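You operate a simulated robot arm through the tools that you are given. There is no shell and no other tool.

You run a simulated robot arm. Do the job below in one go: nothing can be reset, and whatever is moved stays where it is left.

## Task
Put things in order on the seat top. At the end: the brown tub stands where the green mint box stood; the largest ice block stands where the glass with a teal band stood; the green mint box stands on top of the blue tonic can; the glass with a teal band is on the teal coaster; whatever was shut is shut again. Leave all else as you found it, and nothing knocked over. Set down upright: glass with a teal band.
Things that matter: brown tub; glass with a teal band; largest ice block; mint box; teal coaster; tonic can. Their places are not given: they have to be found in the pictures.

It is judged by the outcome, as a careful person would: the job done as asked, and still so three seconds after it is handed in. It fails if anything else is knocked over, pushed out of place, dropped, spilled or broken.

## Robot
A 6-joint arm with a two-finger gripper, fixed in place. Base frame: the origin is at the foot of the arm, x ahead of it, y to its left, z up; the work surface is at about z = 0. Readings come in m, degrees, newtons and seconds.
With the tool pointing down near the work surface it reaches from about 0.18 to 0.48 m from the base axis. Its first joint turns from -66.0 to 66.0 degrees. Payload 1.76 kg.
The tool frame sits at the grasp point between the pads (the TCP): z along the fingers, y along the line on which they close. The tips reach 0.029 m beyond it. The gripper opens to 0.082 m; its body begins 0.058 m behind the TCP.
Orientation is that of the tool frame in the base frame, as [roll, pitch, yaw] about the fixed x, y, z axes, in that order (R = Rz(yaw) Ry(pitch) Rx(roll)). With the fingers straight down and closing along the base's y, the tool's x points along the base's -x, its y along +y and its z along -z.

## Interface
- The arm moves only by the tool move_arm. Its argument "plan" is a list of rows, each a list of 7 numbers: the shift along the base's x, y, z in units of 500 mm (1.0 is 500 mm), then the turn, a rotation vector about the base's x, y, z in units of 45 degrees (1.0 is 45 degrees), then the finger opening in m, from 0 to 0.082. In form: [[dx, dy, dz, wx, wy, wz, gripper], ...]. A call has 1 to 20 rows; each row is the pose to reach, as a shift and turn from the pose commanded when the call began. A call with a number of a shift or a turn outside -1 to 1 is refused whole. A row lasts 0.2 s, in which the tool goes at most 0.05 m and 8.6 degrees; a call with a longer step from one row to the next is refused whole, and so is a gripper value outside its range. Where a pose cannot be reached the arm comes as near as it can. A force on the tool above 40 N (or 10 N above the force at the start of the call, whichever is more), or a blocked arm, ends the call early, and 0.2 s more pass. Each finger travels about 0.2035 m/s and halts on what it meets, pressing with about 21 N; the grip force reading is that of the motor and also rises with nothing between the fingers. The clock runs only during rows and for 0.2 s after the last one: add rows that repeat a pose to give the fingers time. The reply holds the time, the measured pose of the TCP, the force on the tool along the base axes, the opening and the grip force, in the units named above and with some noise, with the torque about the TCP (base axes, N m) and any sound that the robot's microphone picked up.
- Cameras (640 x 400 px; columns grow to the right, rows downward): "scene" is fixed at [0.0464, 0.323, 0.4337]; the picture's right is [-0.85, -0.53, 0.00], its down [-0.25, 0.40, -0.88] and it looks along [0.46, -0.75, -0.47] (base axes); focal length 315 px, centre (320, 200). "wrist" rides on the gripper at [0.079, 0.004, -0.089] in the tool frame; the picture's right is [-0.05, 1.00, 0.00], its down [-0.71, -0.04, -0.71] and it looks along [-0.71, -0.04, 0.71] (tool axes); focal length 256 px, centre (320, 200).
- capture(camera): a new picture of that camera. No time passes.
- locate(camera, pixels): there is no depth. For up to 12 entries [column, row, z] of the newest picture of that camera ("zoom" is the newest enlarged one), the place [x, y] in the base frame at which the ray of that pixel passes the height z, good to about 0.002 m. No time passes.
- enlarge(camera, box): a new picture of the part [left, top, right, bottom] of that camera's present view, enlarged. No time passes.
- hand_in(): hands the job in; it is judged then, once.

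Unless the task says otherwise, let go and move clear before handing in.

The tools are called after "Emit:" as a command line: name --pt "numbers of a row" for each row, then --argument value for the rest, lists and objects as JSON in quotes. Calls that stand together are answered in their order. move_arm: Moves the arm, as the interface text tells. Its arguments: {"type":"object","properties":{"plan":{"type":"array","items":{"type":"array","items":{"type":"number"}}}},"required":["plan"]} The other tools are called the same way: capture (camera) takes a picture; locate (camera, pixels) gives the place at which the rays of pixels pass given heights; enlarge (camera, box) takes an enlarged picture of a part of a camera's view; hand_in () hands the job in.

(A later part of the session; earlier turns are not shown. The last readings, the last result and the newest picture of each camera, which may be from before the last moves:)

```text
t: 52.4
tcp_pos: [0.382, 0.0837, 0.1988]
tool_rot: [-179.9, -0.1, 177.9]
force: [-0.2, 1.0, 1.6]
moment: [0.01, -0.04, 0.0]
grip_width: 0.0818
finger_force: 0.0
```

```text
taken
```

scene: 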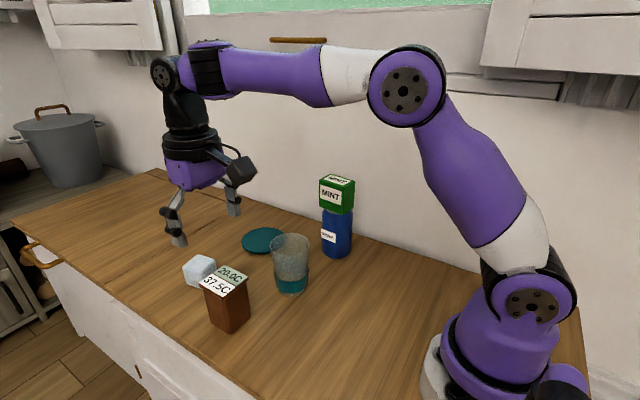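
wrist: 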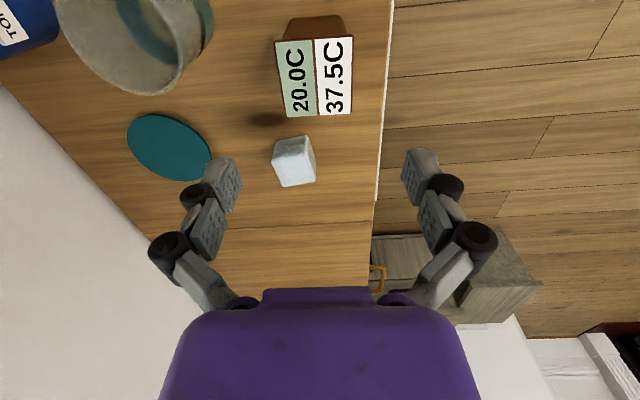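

The mint box stands on the can at (337,195). I'll measure the tub top and the ice from this nearer view.

Emit:
enlarge --camera "wrist" --box '[240, 0, 400, 200]'

Emit:
locate --camera "wrist" --pixels '[[276, 42, 0.08], [354, 37, 0.08], [352, 114, 0.08], [283, 118, 0.08], [290, 19, 0.0], [340, 15, 0.0], [271, 142, 0.0], [277, 187, 0.04], [313, 181, 0.04], [169, 148, 0.004]]'

```text
2.00 times, centred on (320, 100) of wrist
```

zoom: 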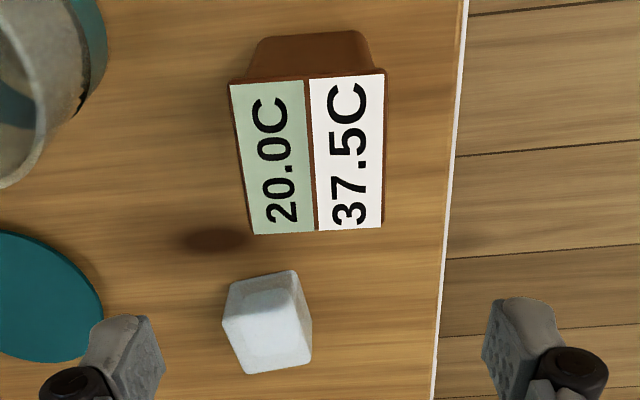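

```text
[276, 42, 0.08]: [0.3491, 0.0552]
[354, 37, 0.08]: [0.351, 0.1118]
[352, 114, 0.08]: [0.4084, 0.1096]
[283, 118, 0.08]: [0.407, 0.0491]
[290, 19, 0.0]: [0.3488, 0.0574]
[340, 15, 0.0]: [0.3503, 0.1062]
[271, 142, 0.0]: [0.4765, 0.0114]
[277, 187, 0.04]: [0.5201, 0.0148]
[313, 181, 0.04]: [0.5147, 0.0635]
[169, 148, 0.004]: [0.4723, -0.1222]
```

Tub centre ≈(0.379,0.082), rim about 57 mm wide along y. I'll descend to z≈0.045 and grip it.

Emit:
move_arm --pt "-0.006 -0.003 -0.08 0 0 0 0.082" --pt "-0.006 -0.003 -0.16 0 0 0 0.082" --pt "-0.006 -0.003 -0.23 0 0 0 0.082" --pt "-0.006 -0.003 -0.28 0 0 0 0.082" --pt "-0.006 -0.003 -0.308 0 0 0 0.082" --pt "-0.006 -0.003 -0.308 0 0 0 0.082" --pt "-0.006 -0.003 -0.308 0 0 0 0.065" --pt "-0.006 -0.003 -0.308 0 0 0 0.055" --pt "-0.006 -0.003 -0.308 0 0 0 0.045" --pt "-0.006 -0.003 -0.308 0 0 0 0.04" --pt "-0.006 -0.003 -0.308 0 0 0 0.04"

Emit:
capture --camera "wrist"

Emit:
capture --camera "scene"

```text
t: 54.8
tcp_pos: [0.3767, 0.0828, 0.0466]
tool_rot: [-179.9, 0.1, 177.9]
force: [-3.8, -1.3, 30.6]
moment: [0.05, 0.11, -0.01]
grip_width: 0.0623
finger_force: 21.3
```

```text
taken
```

wrist: 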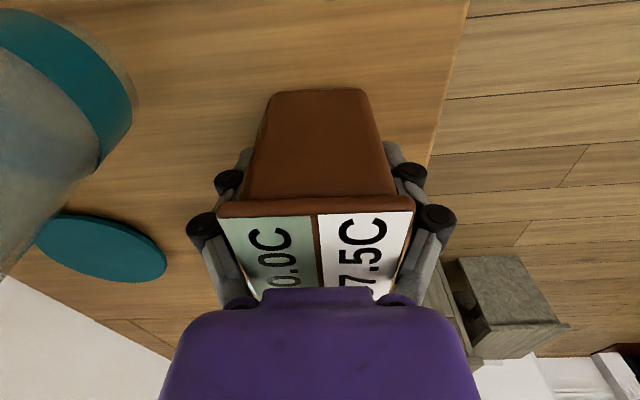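

```text
taken
```

scene: 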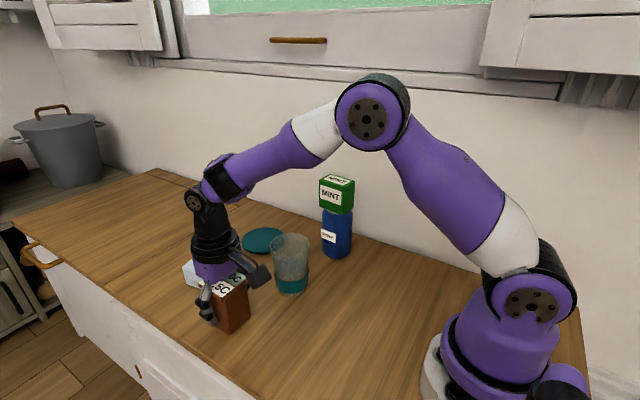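

The grip closed at 0.0623 with 30 N pushing up, meaning the wide rim is meeting the upper knuckles rather than the pads. I'll open, raise to put the pads at the rim, and re-grip.

Emit:
move_arm --pt "0.0 0.0 0.0 0 0 0 0.065" --pt "0.0 0.0 0.0 0 0 0 0.075" --pt "0.0 0.0 0.0 0 0 0 0.082" --pt "0.0 0.0 0.02 0 0 0 0.082" --pt "0.0 0.0 0.05 0 0 0 0.082" --pt "0.0 0.0 0.05 0 0 0 0.082"

Emit:
capture --camera "wrist"

Emit:
enlarge --camera "scene" --box '[160, 220, 300, 350]'

```text
t: 56.2
tcp_pos: [0.378, 0.0795, 0.0696]
tool_rot: [-179.9, -0.1, 177.9]
force: [0.6, 0.6, 0.1]
moment: [0.02, -0.03, 0.02]
grip_width: 0.082
finger_force: 0.2
```

```text
taken
```

wrist: 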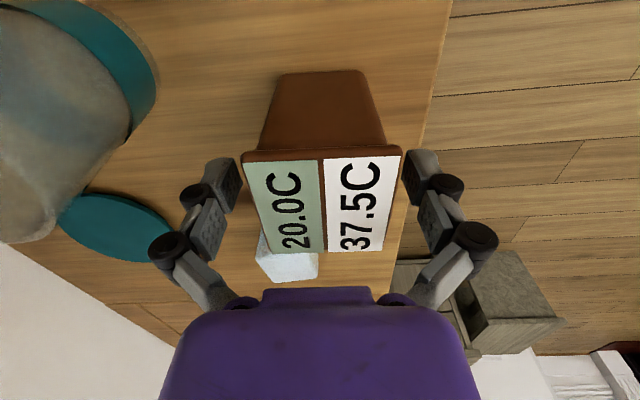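

```text
3.08 times, centred on (230, 285) of scene
```

zoom: 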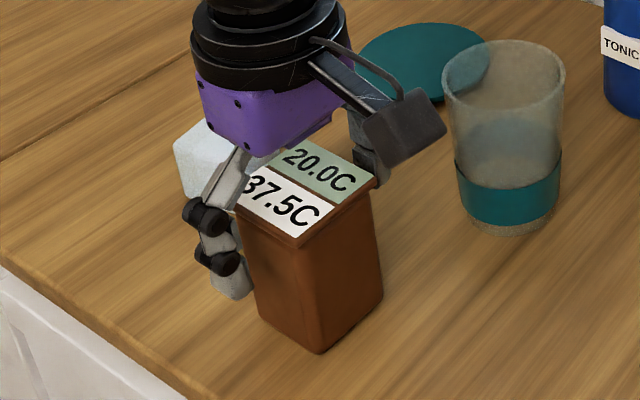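

The tub is upright and centred between the fingers; its rim top works out at about z=0.088. I'll raise another 12 mm so the pads meet the rim and close.

Emit:
move_arm --pt "0.0 0.0 0.012 0 0 0 0.082" --pt "0.0 0.0 0.023 0 0 0 0.082" --pt "0.0 0.0 0.023 0 0 0 0.072" --pt "0.0 0.0 0.023 0 0 0 0.065" --pt "0.0 0.0 0.023 0 0 0 0.058" --pt "0.0 0.0 0.023 0 0 0 0.05" --pt "0.0 0.0 0.023 0 0 0 0.045" --pt "0.0 0.0 0.023 0 0 0 0.045"

Emit:
capture --camera "wrist"

Emit:
enlarge --camera "scene" --box '[160, 220, 300, 350]'

```text
t: 58.0
tcp_pos: [0.3775, 0.0808, 0.0815]
tool_rot: [-180.0, 0.0, 177.9]
force: [-0.3, 2.1, 6.0]
moment: [-0.07, 0.1, -0.01]
grip_width: 0.0543
finger_force: 20.9
```

```text
taken
```

wrist: 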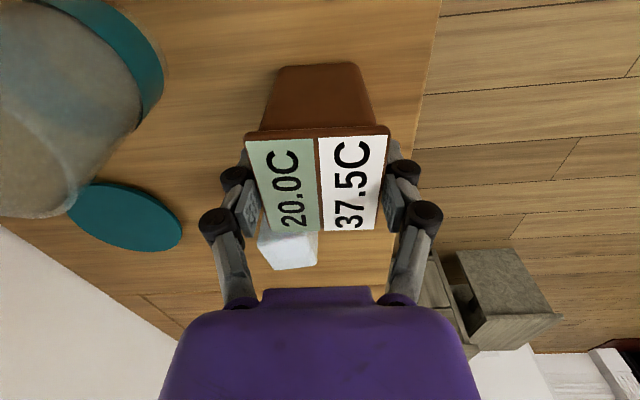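

```text
3.08 times, centred on (230, 285) of scene
```

zoom: 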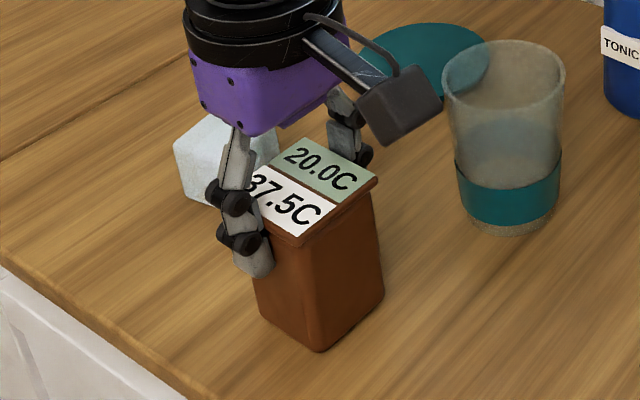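

The pads now hold the rim at width 0.0543 with little side load. I'll lift slowly, check, then carry it toward the mint box's old place.

Emit:
move_arm --pt "0.0 0.0 0.02 0 0 0 0.045" --pt "0.0 0.0 0.06 0 0 0 0.045" --pt "0.0 0.0 0.12 0 0 0 0.045" --pt "0.0 0.0 0.2 0 0 0 0.045" --pt "0.0 0.0 0.24 0 0 0 0.045" --pt "0.0 0.0 0.24 0 0 0 0.045"

Emit:
capture --camera "wrist"

Emit:
capture --camera "scene"

```text
t: 59.4
tcp_pos: [0.3761, 0.0808, 0.2028]
tool_rot: [-179.9, 0.0, 177.9]
force: [-0.8, 0.5, -2.2]
moment: [-0.04, -0.04, 0.0]
grip_width: 0.0543
finger_force: 20.9
```

```text
taken
```

wrist: 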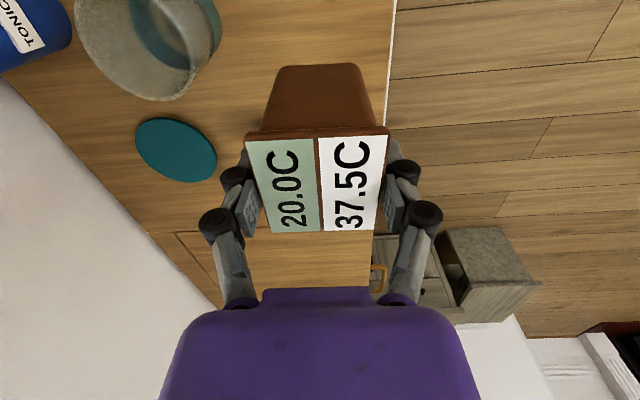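

```text
taken
```

scene: 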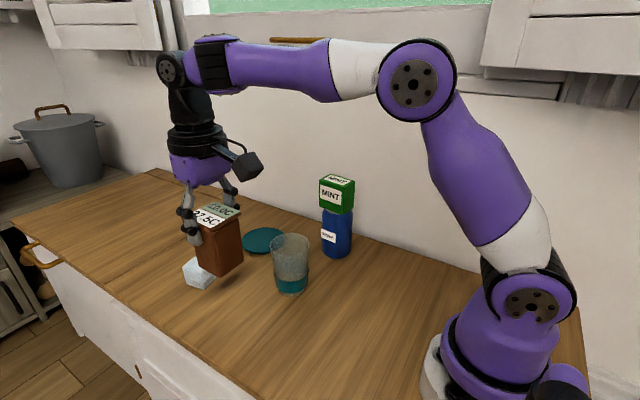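

The tub hangs level and secure. I'll carry it to the mint box's old place at (0.235,0.042).

Emit:
move_arm --pt "-0.07 -0.02 0.0 0 0 0 0.045" --pt "-0.14 -0.04 0.0 0 0 0 0.045" --pt "-0.21 -0.06 0.0 0 0 0 0.045" --pt "-0.278 -0.0776 0.0 0 0 0 0.045" --pt "-0.278 -0.0776 -0.08 0 0 0 0.045" --pt "-0.278 -0.0776 -0.15 0 0 0 0.045" --pt "-0.278 -0.0776 -0.21 0 0 0 0.045" --pt "-0.278 -0.0776 -0.225 0 0 0 0.045" --pt "-0.278 -0.0776 -0.225 0 0 0 0.045"

Emit:
capture --camera "wrist"

Emit:
capture --camera "scene"

```text
t: 61.4
tcp_pos: [0.2394, 0.0428, 0.0887]
tool_rot: [180.0, 0.0, 177.9]
force: [-0.8, 0.4, -2.4]
moment: [0.03, 0.01, 0.01]
grip_width: 0.0543
finger_force: 20.9
```

```text
taken
```

wrist: 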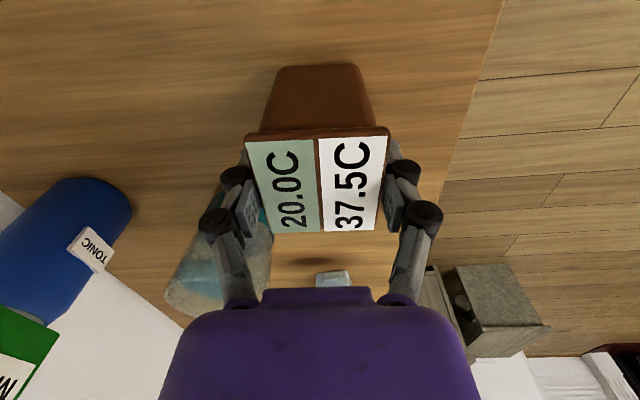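

```text
taken
```

scene: 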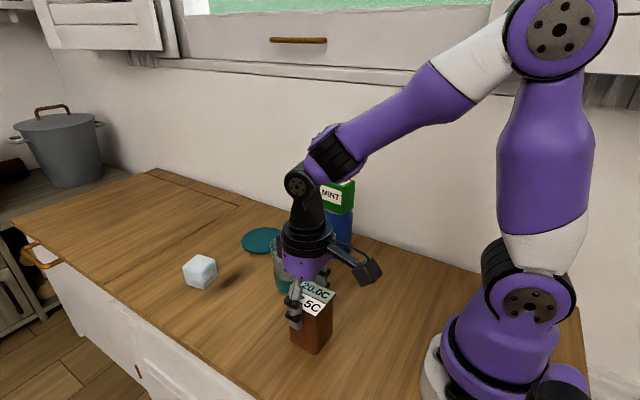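

The tub is about 7 mm above the surface over the target. I'll lower gently until contact.

Emit:
move_arm --pt "-0.003 -0.001 -0.004 0 0 0 0.045" --pt "-0.003 -0.001 -0.008 0 0 0 0.045" --pt "-0.003 -0.001 -0.011 0 0 0 0.045" --pt "-0.003 -0.001 -0.011 0 0 0 0.045"

Emit:
move_arm --pt "0 0 -0.002 0 0 0 0.045" --pt "0 0 -0.003 0 0 0 0.045"

```text
t: 62.4
tcp_pos: [0.2374, 0.0432, 0.0853]
tool_rot: [-180.0, -0.1, 177.9]
force: [-0.9, 0.1, -1.1]
moment: [-0.01, 0.01, 0.03]
grip_width: 0.0542
finger_force: 21.0
```

```text
t: 63.0
tcp_pos: [0.2376, 0.0418, 0.083]
tool_rot: [-179.9, 0.0, 177.9]
force: [-0.4, -0.1, -0.5]
moment: [0.02, -0.03, -0.02]
grip_width: 0.0542
finger_force: 21.3
```

No contact yet at z=0.083. I'll keep lowering by about a millimetre at a time.

Emit:
move_arm --pt "0 0 -0.0015 0 0 0 0.045" --pt "0 0 -0.003 0 0 0 0.045"

Emit:
move_arm --pt "0 0 -0.001 0 0 0 0.045" --pt "0 0 -0.002 0 0 0 0.045"

```text
t: 63.6
tcp_pos: [0.2363, 0.0406, 0.0818]
tool_rot: [-179.8, 0.1, 177.9]
force: [-2.9, 1.3, 13.8]
moment: [0.01, 0.0, 0.01]
grip_width: 0.0546
finger_force: 21.1
```

```text
t: 64.2
tcp_pos: [0.2386, 0.0407, 0.0798]
tool_rot: [-180.0, 0.2, 177.8]
force: [1.5, -2.2, 14.4]
moment: [-0.05, -0.05, 0.06]
grip_width: 0.0544
finger_force: 21.0
```

The tub is on the surface (13.8 N). I'll release and rise straight up.

Emit:
move_arm --pt "0 0 0.002 0 0 0 0.05" --pt "0 0 0.002 0 0 0 0.056" --pt "0 0 0.002 0 0 0 0.065" --pt "0 0 0.002 0 0 0 0.08" --pt "0 0 0.002 0 0 0 0.082" --pt "0 0 0.06 0 0 0 0.082" --pt "0 0 0.14 0 0 0 0.082" --pt "0 0 0.22 0 0 0 0.082" --pt "0 0 0.3 0 0 0 0.082"

Emit:
capture --camera "wrist"

Emit:
capture --camera "scene"

```text
t: 66.2
tcp_pos: [0.2409, 0.0381, 0.2303]
tool_rot: [179.9, 0.0, 177.8]
force: [0.3, -0.6, 0.0]
moment: [0.01, -0.04, -0.01]
grip_width: 0.0818
finger_force: 0.1
```

```text
taken
```

wrist: 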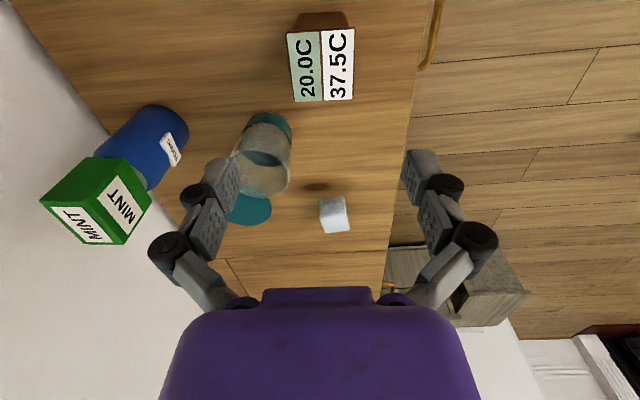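

```text
taken
```

scene: 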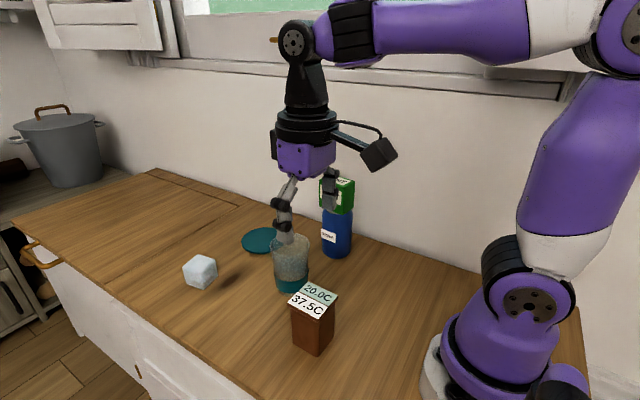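

The tub now stands where the mint box was. I'll verify its base location against the old centre (0.2355,0.0425).

Emit:
enlarge --camera "scene" --box '[260, 260, 370, 370]'

Emit:
enlarge --camera "wrist" --box '[270, 0, 370, 110]'

```text
3.64 times, centred on (315, 315) of scene
```

zoom: 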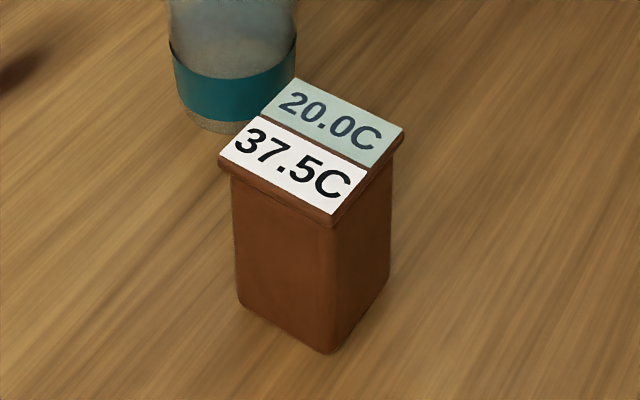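

```text
3.64 times, centred on (320, 55) of wrist
```

zoom: 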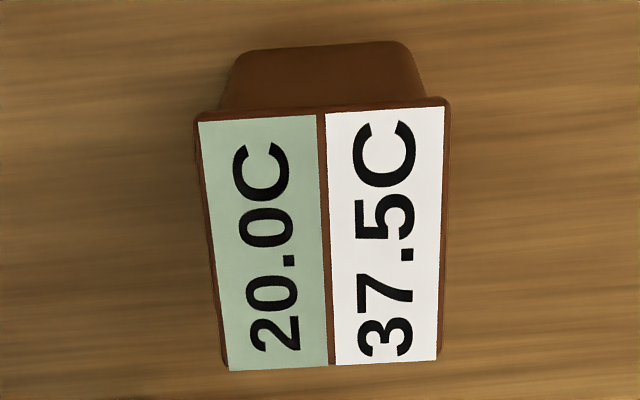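

I'll locate the tub's base and rim corners from these two zooms.

Emit:
locate --camera "scene" --pixels '[[317.75, 357, 0.0], [293, 343, 0.0], [333.7, 338.4, 0.0], [287, 304.8, 0.088], [318.6, 321.9, 0.088], [338.4, 295.8, 0.088], [308.1, 281.5, 0.088]]'

Emit:
locate --camera "wrist" --pixels '[[285.7, 30.8, 0.088], [355.2, 27, 0.088], [353, 99, 0.088], [293.1, 101.2, 0.088], [300, 14, 0.0], [348, 11, 0.0]]'

```text
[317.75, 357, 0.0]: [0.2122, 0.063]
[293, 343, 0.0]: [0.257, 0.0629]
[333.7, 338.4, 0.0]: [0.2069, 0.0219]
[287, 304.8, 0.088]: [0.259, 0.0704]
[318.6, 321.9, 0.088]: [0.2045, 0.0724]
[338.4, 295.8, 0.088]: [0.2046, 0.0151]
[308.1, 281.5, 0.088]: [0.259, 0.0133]
```

```text
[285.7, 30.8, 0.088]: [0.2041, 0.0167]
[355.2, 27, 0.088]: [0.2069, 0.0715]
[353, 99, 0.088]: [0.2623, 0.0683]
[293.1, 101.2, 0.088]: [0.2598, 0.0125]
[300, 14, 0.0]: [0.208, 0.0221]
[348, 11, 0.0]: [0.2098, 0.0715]
```

The tub's centre is (0.2325,0.0427), within 3 mm of the mint box's old place. Next, before lifting the glass, I'll test whether the arm can reach over the coaster tool-down with an empty gripper.

Emit:
move_arm --pt "0.06 -0.04 0.04 0 0 0.02 0.082" --pt "0.13 -0.09 0.06 0 0 0.049 0.082" --pt "0.2 -0.14 0.06 0 0 0.049 0.082" --pt "0.27 -0.19 0.06 0 0 0.049 0.082" --pt "0.34 -0.235 0.04 0 0 0.049 0.082" --pt "0.41 -0.28 0.0 0 0 0.049 0.082" --pt "0.46 -0.312 -0.06 0 0 0.049 0.082" --pt "0.46 -0.312 -0.14 0 0 0.049 0.082"

Emit:
capture --camera "wrist"

Emit:
capture --camera "scene"

```text
t: 68.0
tcp_pos: [0.44, -0.1202, 0.1592]
tool_rot: [-179.9, 0.0, -180.0]
force: [-0.2, 0.2, -0.1]
moment: [-0.03, 0.0, -0.02]
grip_width: 0.0822
finger_force: 0.0
out of reach, approached as far as the arm can: row 6, 7, 8
```

```text
taken
```

wrist: 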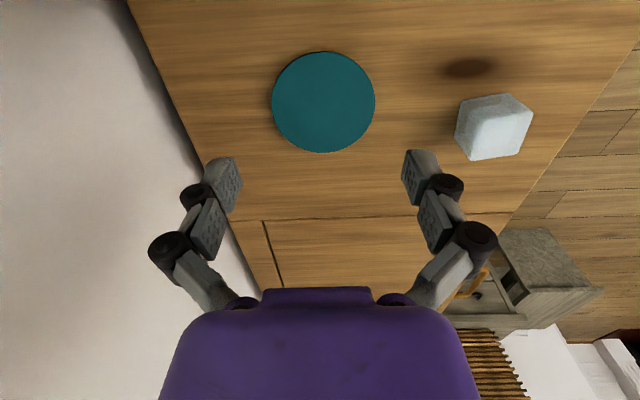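

```text
taken
```

scene: 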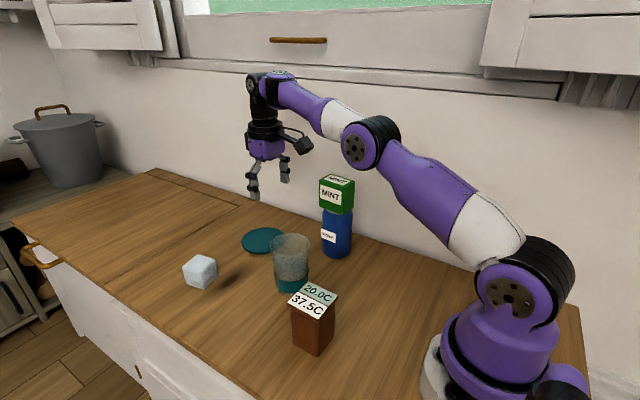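

Tool-down only reaches 0.456 m here, so a slight forward tilt is needed for the coaster and the ice. I'll measure the coaster (centre ~(323,102)) and the ice from this view, then test a 15° tilt.

Emit:
locate --camera "wrist" --pixels '[[271, 102, 0.005], [376, 100, 0.005], [322, 51, 0.005], [325, 153, 0.005], [455, 139, 0.0], [463, 100, 0.0], [471, 160, 0.04], [525, 151, 0.04], [532, 112, 0.04], [508, 93, 0.04]]'

Emit:
enlarge --camera "wrist" --box '[430, 40, 560, 180]'

Emit:
move_arm --pt "0.0 0.0 0.0 0 -0.11 0 0.082" --pt "0.0 0.0 0.0 0 -0.22 0 0.082" --pt "0.02 0.0 0.0 0 -0.333 0 0.082" --pt "0.05 0.002 0.0 0 -0.333 0 0.082" --pt "0.072 0.002 -0.04 0 -0.333 0 0.082" --pt "0.072 0.002 -0.04 0 -0.333 0 0.082"

Emit:
capture --camera "scene"

```text
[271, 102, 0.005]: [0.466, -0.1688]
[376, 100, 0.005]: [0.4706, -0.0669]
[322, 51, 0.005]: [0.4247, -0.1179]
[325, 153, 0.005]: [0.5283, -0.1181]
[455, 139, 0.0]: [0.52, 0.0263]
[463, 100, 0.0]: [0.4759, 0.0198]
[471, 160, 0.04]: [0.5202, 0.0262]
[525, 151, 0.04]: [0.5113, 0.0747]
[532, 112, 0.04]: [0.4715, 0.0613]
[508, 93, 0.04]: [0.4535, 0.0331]
```

```text
2.86 times, centred on (495, 110) of wrist
```

zoom: 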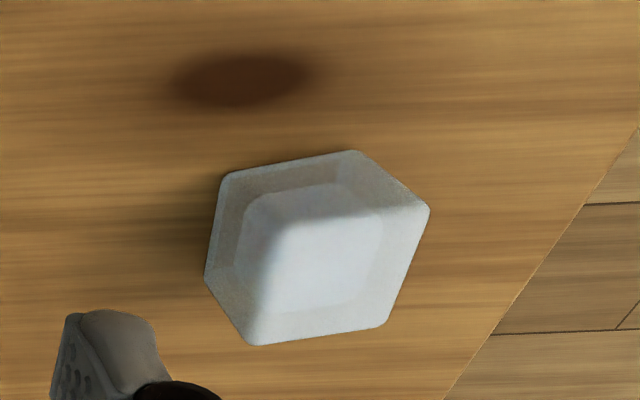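

```text
t: 69.4
tcp_pos: [0.4791, -0.1167, 0.1421]
tool_rot: [-179.9, 14.9, -179.9]
force: [-0.2, -0.3, -0.1]
moment: [-0.05, -0.01, -0.04]
grip_width: 0.0821
finger_force: 0.0
```

```text
taken
```

scene: 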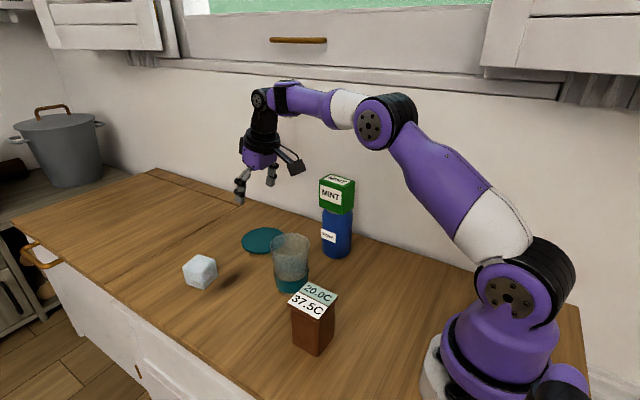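

With 15° tilt the arm reaches (0.479,−0.117). The coaster centre is (0.476,−0.118) and the ice centre (0.4955,0.044), turned about 9°. Keeping this tilt, I'll move over the glass.

Emit:
move_arm --pt "-0.02 0.01 0.06 0 0 0 0.082" --pt "-0.08 0.04 0.12 0 0 0 0.082" --pt "-0.15 0.08 0.13 0 0 0 0.082" --pt "-0.22 0.12 0.13 0 0 0 0.082" --pt "-0.28 0.15 0.12 0 0 0 0.082" --pt "-0.295 0.156 0.09 0 0 0 0.082" --pt "-0.295 0.156 0.09 0 0 0 0.082"

Emit:
capture --camera "wrist"

Emit:
capture --camera "scene"

```text
t: 71.0
tcp_pos: [0.3302, -0.0382, 0.1882]
tool_rot: [-179.8, 15.0, -179.9]
force: [0.3, 0.3, -0.3]
moment: [0.02, -0.01, 0.01]
grip_width: 0.0818
finger_force: 0.1
```

```text
taken
```

wrist: 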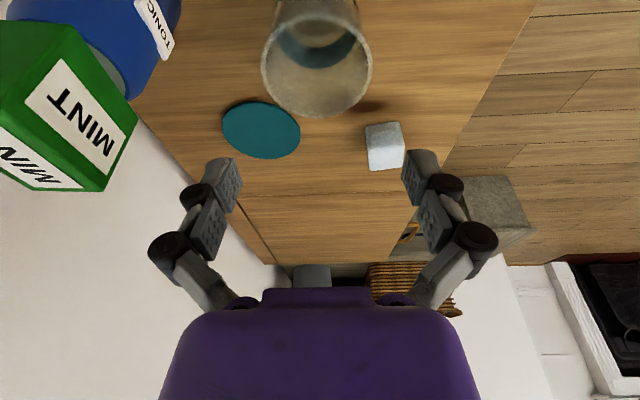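

```text
taken
```

scene: 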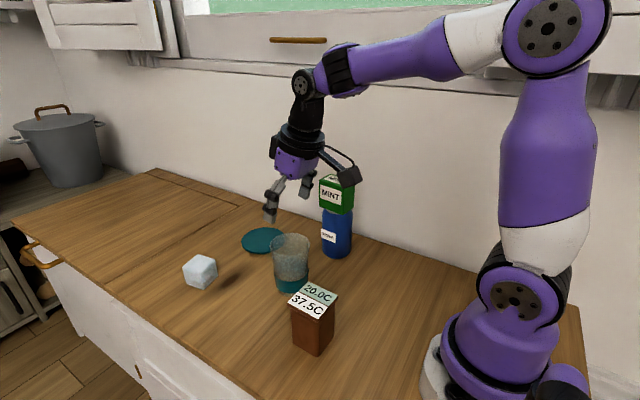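

The glass rim is centred near (318,65) in the wrist view. I'll enlarge to check its contents and measure the rim centre.

Emit:
enlarge --camera "wrist" --box '[240, 0, 400, 130]'

Emit:
locate --camera "wrist" --pixels '[[262, 66, 0.1], [373, 63, 0.1], [318, 117, 0.1], [318, 65, 0.1], [261, 130, 0.005], [318, 117, 0.105]]'

```text
3.08 times, centred on (320, 65) of wrist
```

zoom: 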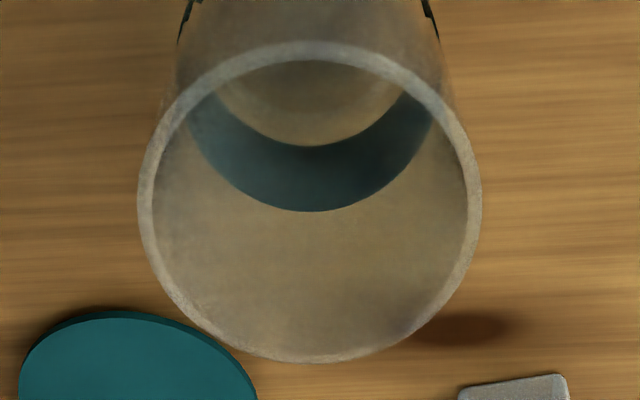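

```text
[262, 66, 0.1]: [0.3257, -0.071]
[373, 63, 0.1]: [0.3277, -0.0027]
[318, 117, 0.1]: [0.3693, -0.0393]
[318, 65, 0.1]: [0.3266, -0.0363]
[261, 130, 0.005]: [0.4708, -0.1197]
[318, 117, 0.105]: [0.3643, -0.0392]
```

The glass is empty. I'll locate the near rim edge too, to fix the centre in x.

Emit:
locate --camera "wrist" --pixels '[[316.8, 13.7, 0.1], [316.8, 13.7, 0.105], [316.8, 13.7, 0.095], [315, 117, 0.1], [315, 117, 0.095], [265, 65, 0.105], [375, 65, 0.105]]'

Emit:
enlarge --camera "scene" --box '[240, 210, 350, 310]'

```text
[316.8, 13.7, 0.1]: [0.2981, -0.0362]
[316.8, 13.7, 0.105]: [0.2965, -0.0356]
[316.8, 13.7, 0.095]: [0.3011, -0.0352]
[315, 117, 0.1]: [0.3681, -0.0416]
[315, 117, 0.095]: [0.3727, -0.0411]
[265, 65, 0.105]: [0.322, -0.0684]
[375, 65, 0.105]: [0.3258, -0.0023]
```

```text
4.00 times, centred on (295, 260) of scene
```

zoom: 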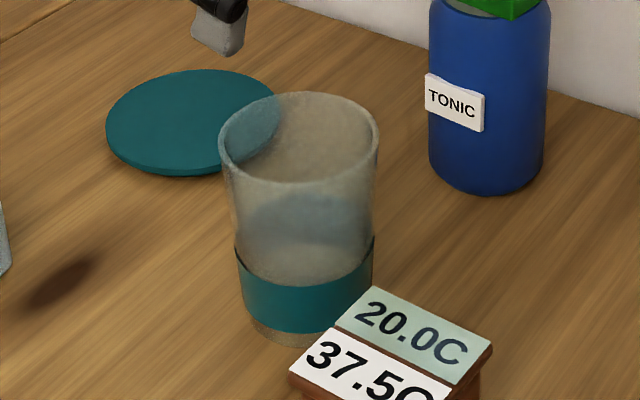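

The rim centre is (0.3325,−0.0375), 70 mm across. I'll descend to z≈0.065 with the fingers on either side and check before closing.

Emit:
move_arm --pt "0.005 0.001 -0.06 0 0 0 0.082" --pt "0.005 0.001 -0.12 0 0 0 0.082" --pt "0.005 0.001 -0.18 0 0 0 0.082" --pt "0.005 0.001 -0.22 0 0 0 0.082" --pt "0.005 0.001 -0.246 0 0 0 0.082" --pt "0.005 0.001 -0.246 0 0 0 0.082"

Emit:
capture --camera "wrist"

Emit:
enlarge --camera "scene" --box '[220, 180, 370, 310]'

```text
t: 72.4
tcp_pos: [0.333, -0.0382, 0.0666]
tool_rot: [-179.9, 15.0, -179.9]
force: [0.5, 0.3, 0.1]
moment: [-0.06, 0.02, 0.0]
grip_width: 0.0821
finger_force: 0.0
```

```text
taken
```

wrist: 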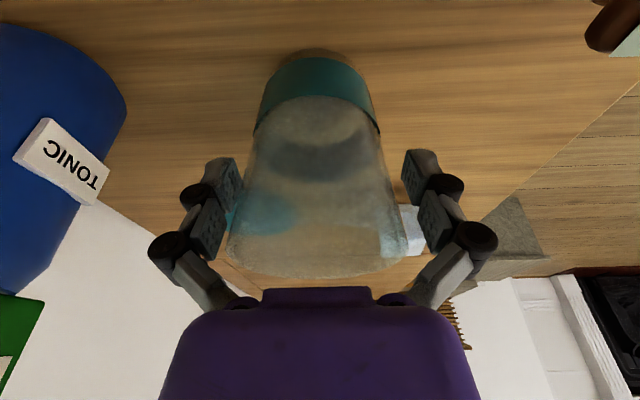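

```text
3.08 times, centred on (295, 245) of scene
```

zoom: 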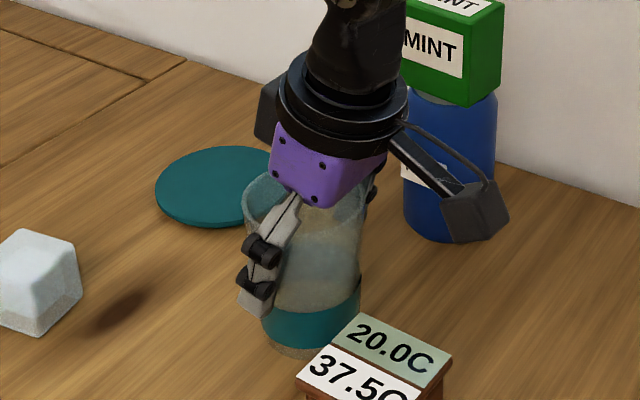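

The glass is centred between the fingers, but at this depth the rim would meet the upper knuckles as the tub's did. I'll raise 28 mm so the pads hold just below the rim, then close.

Emit:
move_arm --pt "0.0 0.0 0.03 0 0 0 0.082" --pt "0.0 0.0 0.056 0 0 0 0.082" --pt "0.0 0.0 0.056 0 0 0 0.082" --pt "0.0 0.0 0.056 0 0 0 0.075" --pt "0.0 0.0 0.056 0 0 0 0.07" --pt "0.0 0.0 0.056 0 0 0 0.065" --pt "0.0 0.0 0.056 0 0 0 0.06" --pt "0.0 0.0 0.056 0 0 0 0.06"

Emit:
capture --camera "wrist"

Emit:
enlarge --camera "scene" --box '[220, 180, 370, 310]'

```text
t: 74.2
tcp_pos: [0.3316, -0.0387, 0.0944]
tool_rot: [-179.8, 14.9, -179.8]
force: [-0.5, -2.1, 3.9]
moment: [0.0, -0.01, 0.02]
grip_width: 0.07
finger_force: 21.0
```

```text
taken
```

wrist: 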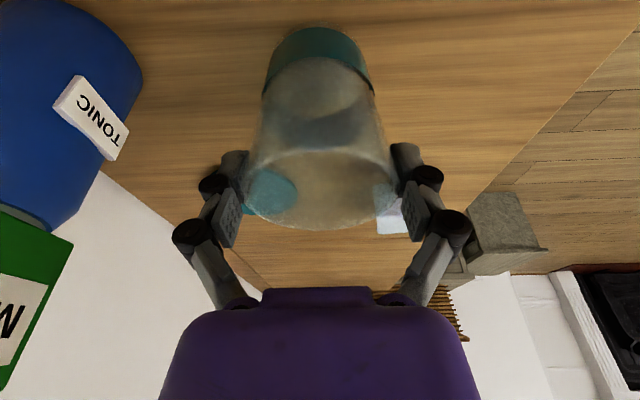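

```text
3.08 times, centred on (295, 245) of scene
```

zoom: 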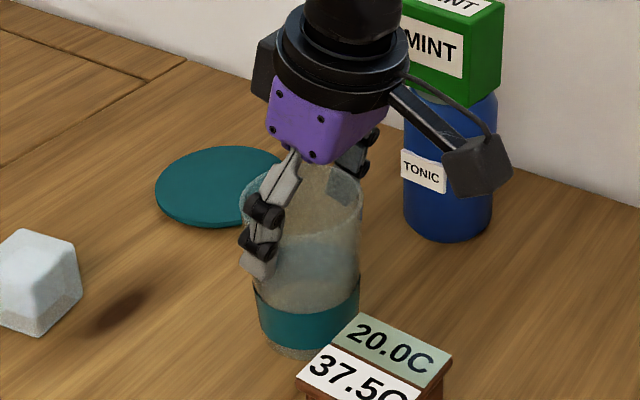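

The glass is gripped at its rim (width 0.070, 21 N). I'll lift a little and check that it hangs upright.

Emit:
move_arm --pt "0.0 0.0 0.01 0 0 0 0.06" --pt "0.0 0.0 0.03 0 0 0 0.06" --pt "0.0 0.0 0.06 0 0 0 0.06" --pt "0.0 0.0 0.08 0 0 0 0.06" --pt "0.0 0.0 0.08 0 0 0 0.06"

Emit:
capture --camera "wrist"

Emit:
enlarge --camera "scene" --box '[220, 160, 370, 310]'

```text
t: 75.4
tcp_pos: [0.333, -0.0365, 0.1329]
tool_rot: [-179.9, 14.9, -179.8]
force: [-0.4, -0.1, -2.9]
moment: [-0.02, 0.02, 0.02]
grip_width: 0.0699
finger_force: 20.7
```

```text
taken
```

wrist: 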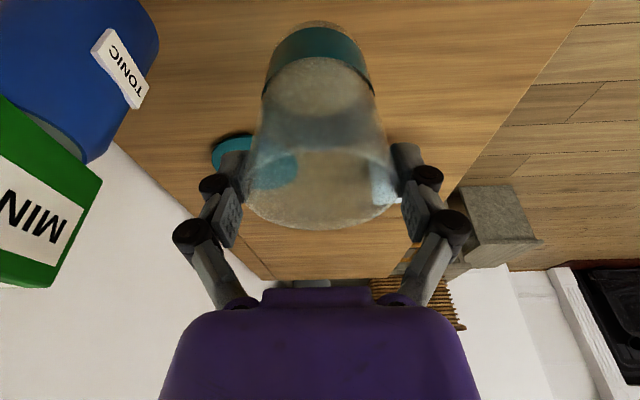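

```text
2.67 times, centred on (295, 235) of scene
```

zoom: 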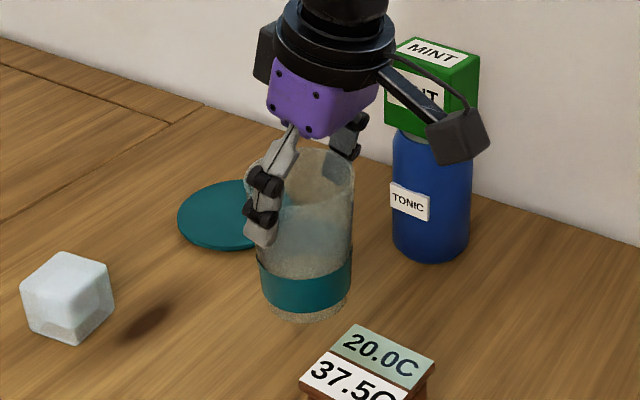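

The glass hangs upright. I'll carry it at about 5 cm clearance to above the coaster.

Emit:
move_arm --pt "0.04 -0.02 0.024 0 0 0 0.06" --pt "0.1 -0.05 0.024 0 0 0 0.06" --pt "0.16 -0.085 0.024 0 0 0 0.06" --pt "0.22 -0.12 0.024 0 0 0 0.06" --pt "0.265 -0.15 0.02 0 0 0 0.06" --pt "0.284 -0.163 0.01 0 0 0 0.06" --pt "0.284 -0.163 0.0 0 0 0 0.06" --pt "0.284 -0.163 0.0 0 0 0 0.06"

Emit:
capture --camera "wrist"

Emit:
enlarge --camera "scene" --box '[190, 140, 370, 290]'

```text
t: 77.2
tcp_pos: [0.4733, -0.1178, 0.1322]
tool_rot: [-179.9, 15.0, -179.9]
force: [0.2, -0.8, -1.8]
moment: [-0.07, 0.03, -0.01]
grip_width: 0.0699
finger_force: 20.4
```

```text
taken
```

wrist: 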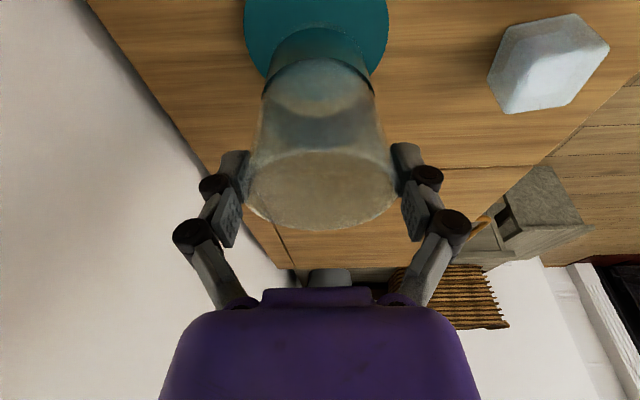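

```text
2.67 times, centred on (280, 215) of scene
```

zoom: 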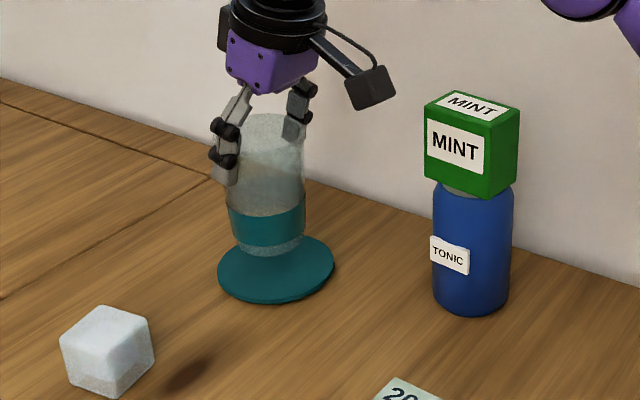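

The glass is above the coaster, about 3–4 mm off centre, which is fine. I'll lower it to just above the coaster and then by small steps until contact.

Emit:
move_arm --pt "0.0 -0.002 -0.02 0 0 0 0.06" --pt "-0.001 -0.003 -0.04 0 0 0 0.06" --pt "-0.001 -0.003 -0.052 0 0 0 0.06" --pt "-0.001 -0.003 -0.052 0 0 0 0.06"

Emit:
move_arm --pt "0.0 0.0 -0.003 0 0 0 0.06" --pt "0.0 0.0 -0.005 0 0 0 0.06"

Emit:
enlarge --camera "scene" --box '[210, 170, 330, 270]'

```text
t: 78.2
tcp_pos: [0.4753, -0.1197, 0.1064]
tool_rot: [-179.8, 15.0, -179.9]
force: [-0.7, -0.3, -1.9]
moment: [0.0, 0.02, 0.0]
grip_width: 0.0701
finger_force: 21.2
```

```text
t: 78.8
tcp_pos: [0.4747, -0.1204, 0.1045]
tool_rot: [-179.8, 14.9, -179.9]
force: [-1.0, -0.8, 3.9]
moment: [0.04, 0.11, 0.05]
grip_width: 0.07
finger_force: 20.4
```

```text
4.00 times, centred on (270, 220) of scene
```

zoom: 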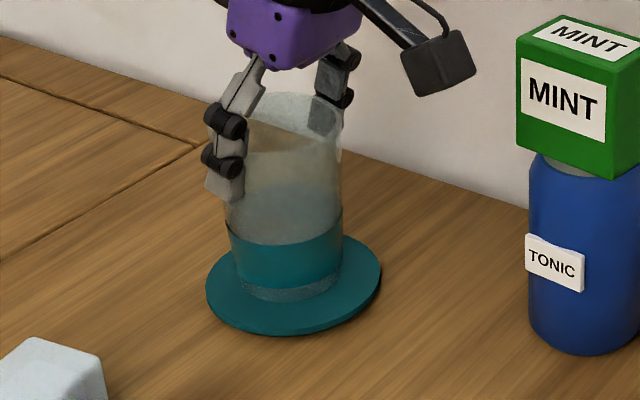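

First light contact (about 6 N change). I'll lower one more millimetre to seat it flat, then check.

Emit:
move_arm --pt "0.0 0.0 -0.001 0 0 0 0.06" --pt "0.0 0.0 -0.002 0 0 0 0.06" --pt "0.0 0.0 -0.002 0 0 0 0.06"

Emit:
capture --camera "wrist"

Emit:
enlarge --camera "scene" --box '[210, 170, 330, 270]'

```text
t: 79.6
tcp_pos: [0.4739, -0.1218, 0.105]
tool_rot: [-179.8, 15.1, -179.9]
force: [-0.7, 1.9, 6.5]
moment: [0.18, -0.08, 0.02]
grip_width: 0.0702
finger_force: 20.6
```

```text
taken
```

wrist: 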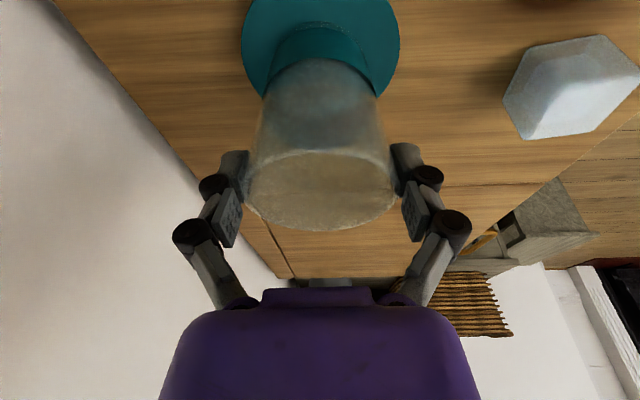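

```text
4.00 times, centred on (270, 220) of scene
```

zoom: 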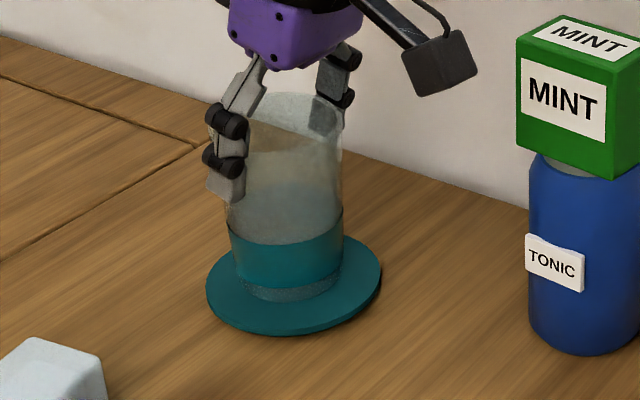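

Contact is 6.5 N and the glass base is centred on the coaster. One more small step to confirm it is firmly seated before I let go.

Emit:
move_arm --pt "0.0 0.0 -0.001 0 0 0 0.06" --pt "0.0 0.0 -0.002 0 0 0 0.06" --pt "0.0 0.0 -0.002 0 0 0 0.06"

```text
t: 80.4
tcp_pos: [0.4753, -0.1198, 0.1042]
tool_rot: [-179.9, 15.0, -179.9]
force: [1.3, 0.0, 8.6]
moment: [0.01, -0.07, -0.05]
grip_width: 0.0703
finger_force: 21.0
```

Seated with near-zero moments. I'll open gently and then rise straight up.

Emit:
move_arm --pt "0.0 0.0 0.0 0 0 0 0.068" --pt "0.0 0.0 0.0 0 0 0 0.071" --pt "0.0 0.0 0.0 0 0 0 0.074" --pt "0.0 0.0 0.0 0 0 0 0.08" --pt "0.0 0.0 0.0 0 0 0 0.082" --pt "0.0 0.0 0.0 0 0 0 0.082"

Emit:
capture --camera "wrist"

Emit:
enlarge --camera "scene" --box '[210, 170, 330, 270]'

```text
t: 81.8
tcp_pos: [0.4739, -0.1196, 0.1031]
tool_rot: [-179.8, 15.0, -180.0]
force: [-0.1, 1.2, -0.6]
moment: [0.0, -0.02, -0.02]
grip_width: 0.0824
finger_force: 0.1
```

```text
taken
```

wrist: 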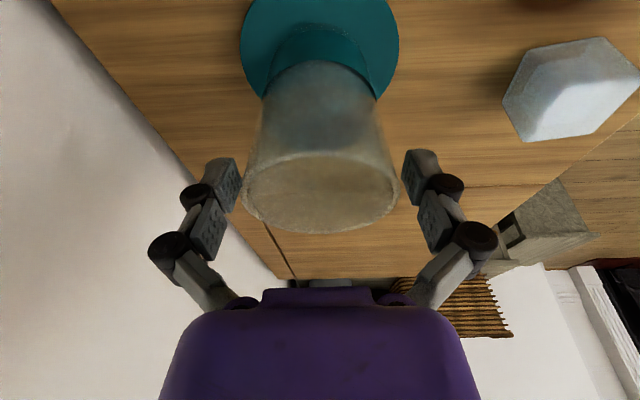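

```text
4.00 times, centred on (270, 220) of scene
```

zoom: 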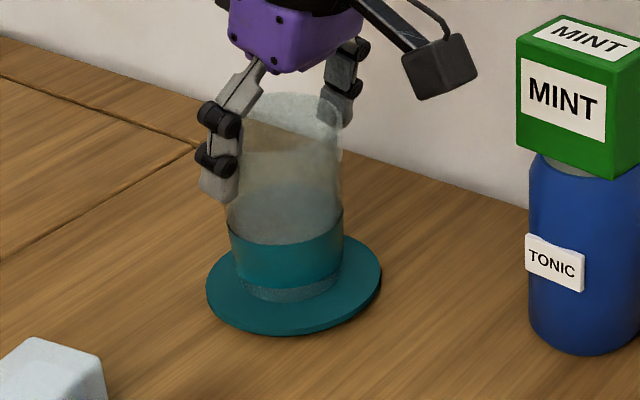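

The glass stands alone on the coaster. I'll rise clear, move over the ice block and turn about 9° to match its faces, keeping the tilt.

Emit:
move_arm --pt "0.0 0.0 0.03 0 0 0 0.082" --pt "0.0 0.0 0.06 0 0 0 0.082" --pt "-0.005 0.0 0.09 0 0 0 0.082" --pt "-0.03 0.02 0.12 0 0 0 0.082" --pt "-0.06 0.08 0.13 0 0 0 0.082" --pt "-0.06 0.15 0.13 0 0 0.05 0.082" --pt "-0.05 0.22 0.12 0 0 0.1 0.082" --pt "-0.02 0.28 0.1 0 0 0.15 0.082" --pt "0.02 0.327 0.06 0 0 0.2 0.082" --pt "0.043 0.327 0.034 0 0 0.2 0.082" --pt "0.043 0.327 0.034 0 0 0.2 0.082"

Emit:
capture --camera "wrist"

Emit:
capture --camera "scene"

```text
t: 84.2
tcp_pos: [0.4979, 0.0425, 0.1195]
tool_rot: [-180.0, 14.9, -170.9]
force: [0.1, 0.2, 0.8]
moment: [0.0, 0.0, 0.0]
grip_width: 0.0821
finger_force: 0.0
```

```text
taken
```

wrist: 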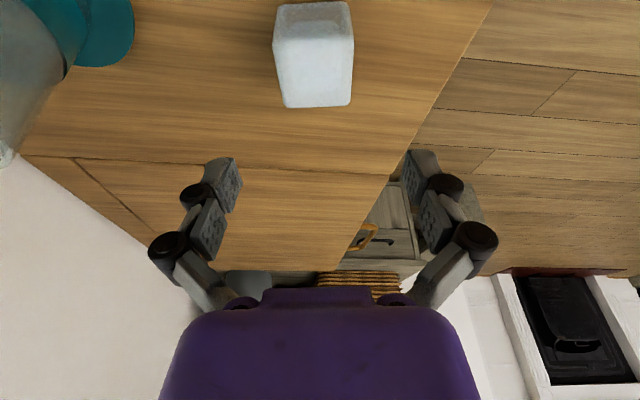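

```text
taken
```

scene: 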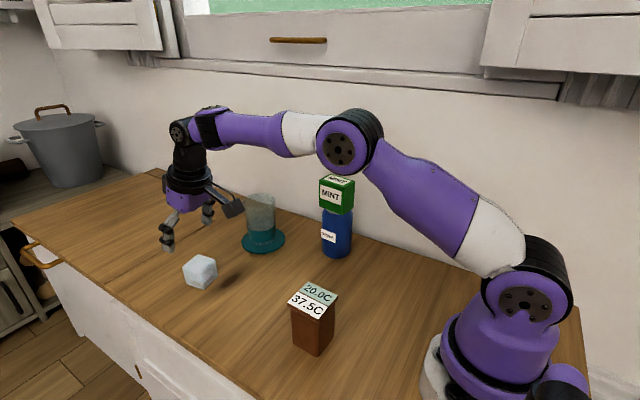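

The glass stands on the coaster at (260,225) in the scene. I'll measure the ice block precisely from here.

Emit:
enlarge --camera "wrist" --box '[260, 0, 370, 120]'

Emit:
locate --camera "wrist" --pixels '[[276, 40, 0.04], [354, 38, 0.04], [350, 105, 0.04], [285, 108, 0.04], [279, 5, 0.0], [347, 2, 0.0]]'

```text
3.33 times, centred on (315, 60) of wrist
```

zoom: 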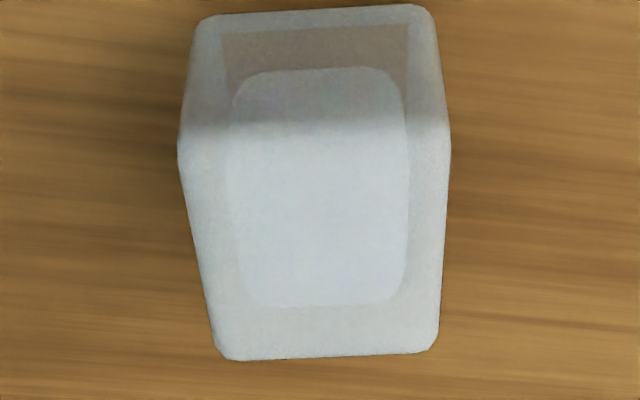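

```text
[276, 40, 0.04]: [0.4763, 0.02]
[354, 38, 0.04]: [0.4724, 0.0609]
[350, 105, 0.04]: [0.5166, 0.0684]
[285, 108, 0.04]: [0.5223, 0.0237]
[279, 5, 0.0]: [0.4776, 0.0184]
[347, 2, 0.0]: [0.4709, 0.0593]
```

Ice centre (0.497,0.0433), about 43 mm wide, aligned with the fingers. I'll descend to z≈0.036 and close gently.

Emit:
move_arm --pt "-0.002 0.001 -0.05 0 0 0 0.082" --pt "-0.002 0.001 -0.1 0 0 0 0.082" --pt "-0.002 0.001 -0.14 0 0 0 0.082" --pt "-0.002 0.001 -0.166 0 0 0 0.082" --pt "-0.002 0.001 -0.166 0 0 0 0.082"

Emit:
capture --camera "wrist"

Emit:
enlarge --camera "scene" --box '[130, 190, 280, 310]'

```text
t: 85.4
tcp_pos: [0.4954, 0.0447, 0.0374]
tool_rot: [-179.9, 14.9, -170.9]
force: [-0.1, -0.1, 0.4]
moment: [0.0, -0.01, -0.03]
grip_width: 0.0821
finger_force: 0.0
```

```text
taken
```

wrist: 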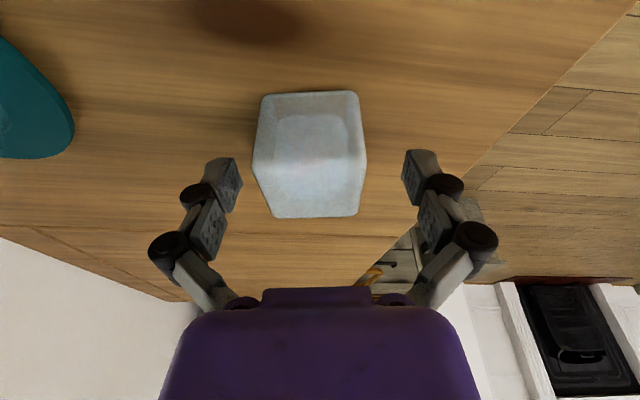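

```text
3.33 times, centred on (205, 250) of scene
```

zoom: 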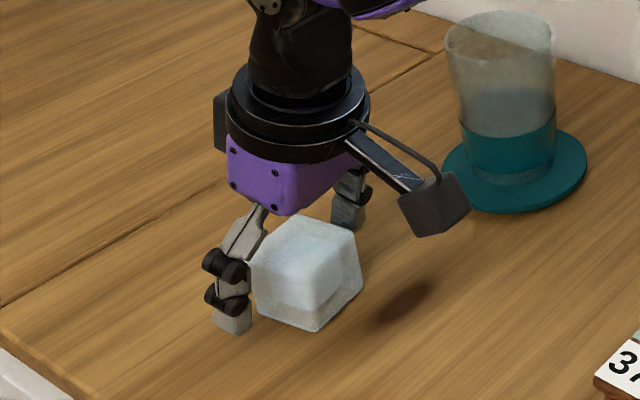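

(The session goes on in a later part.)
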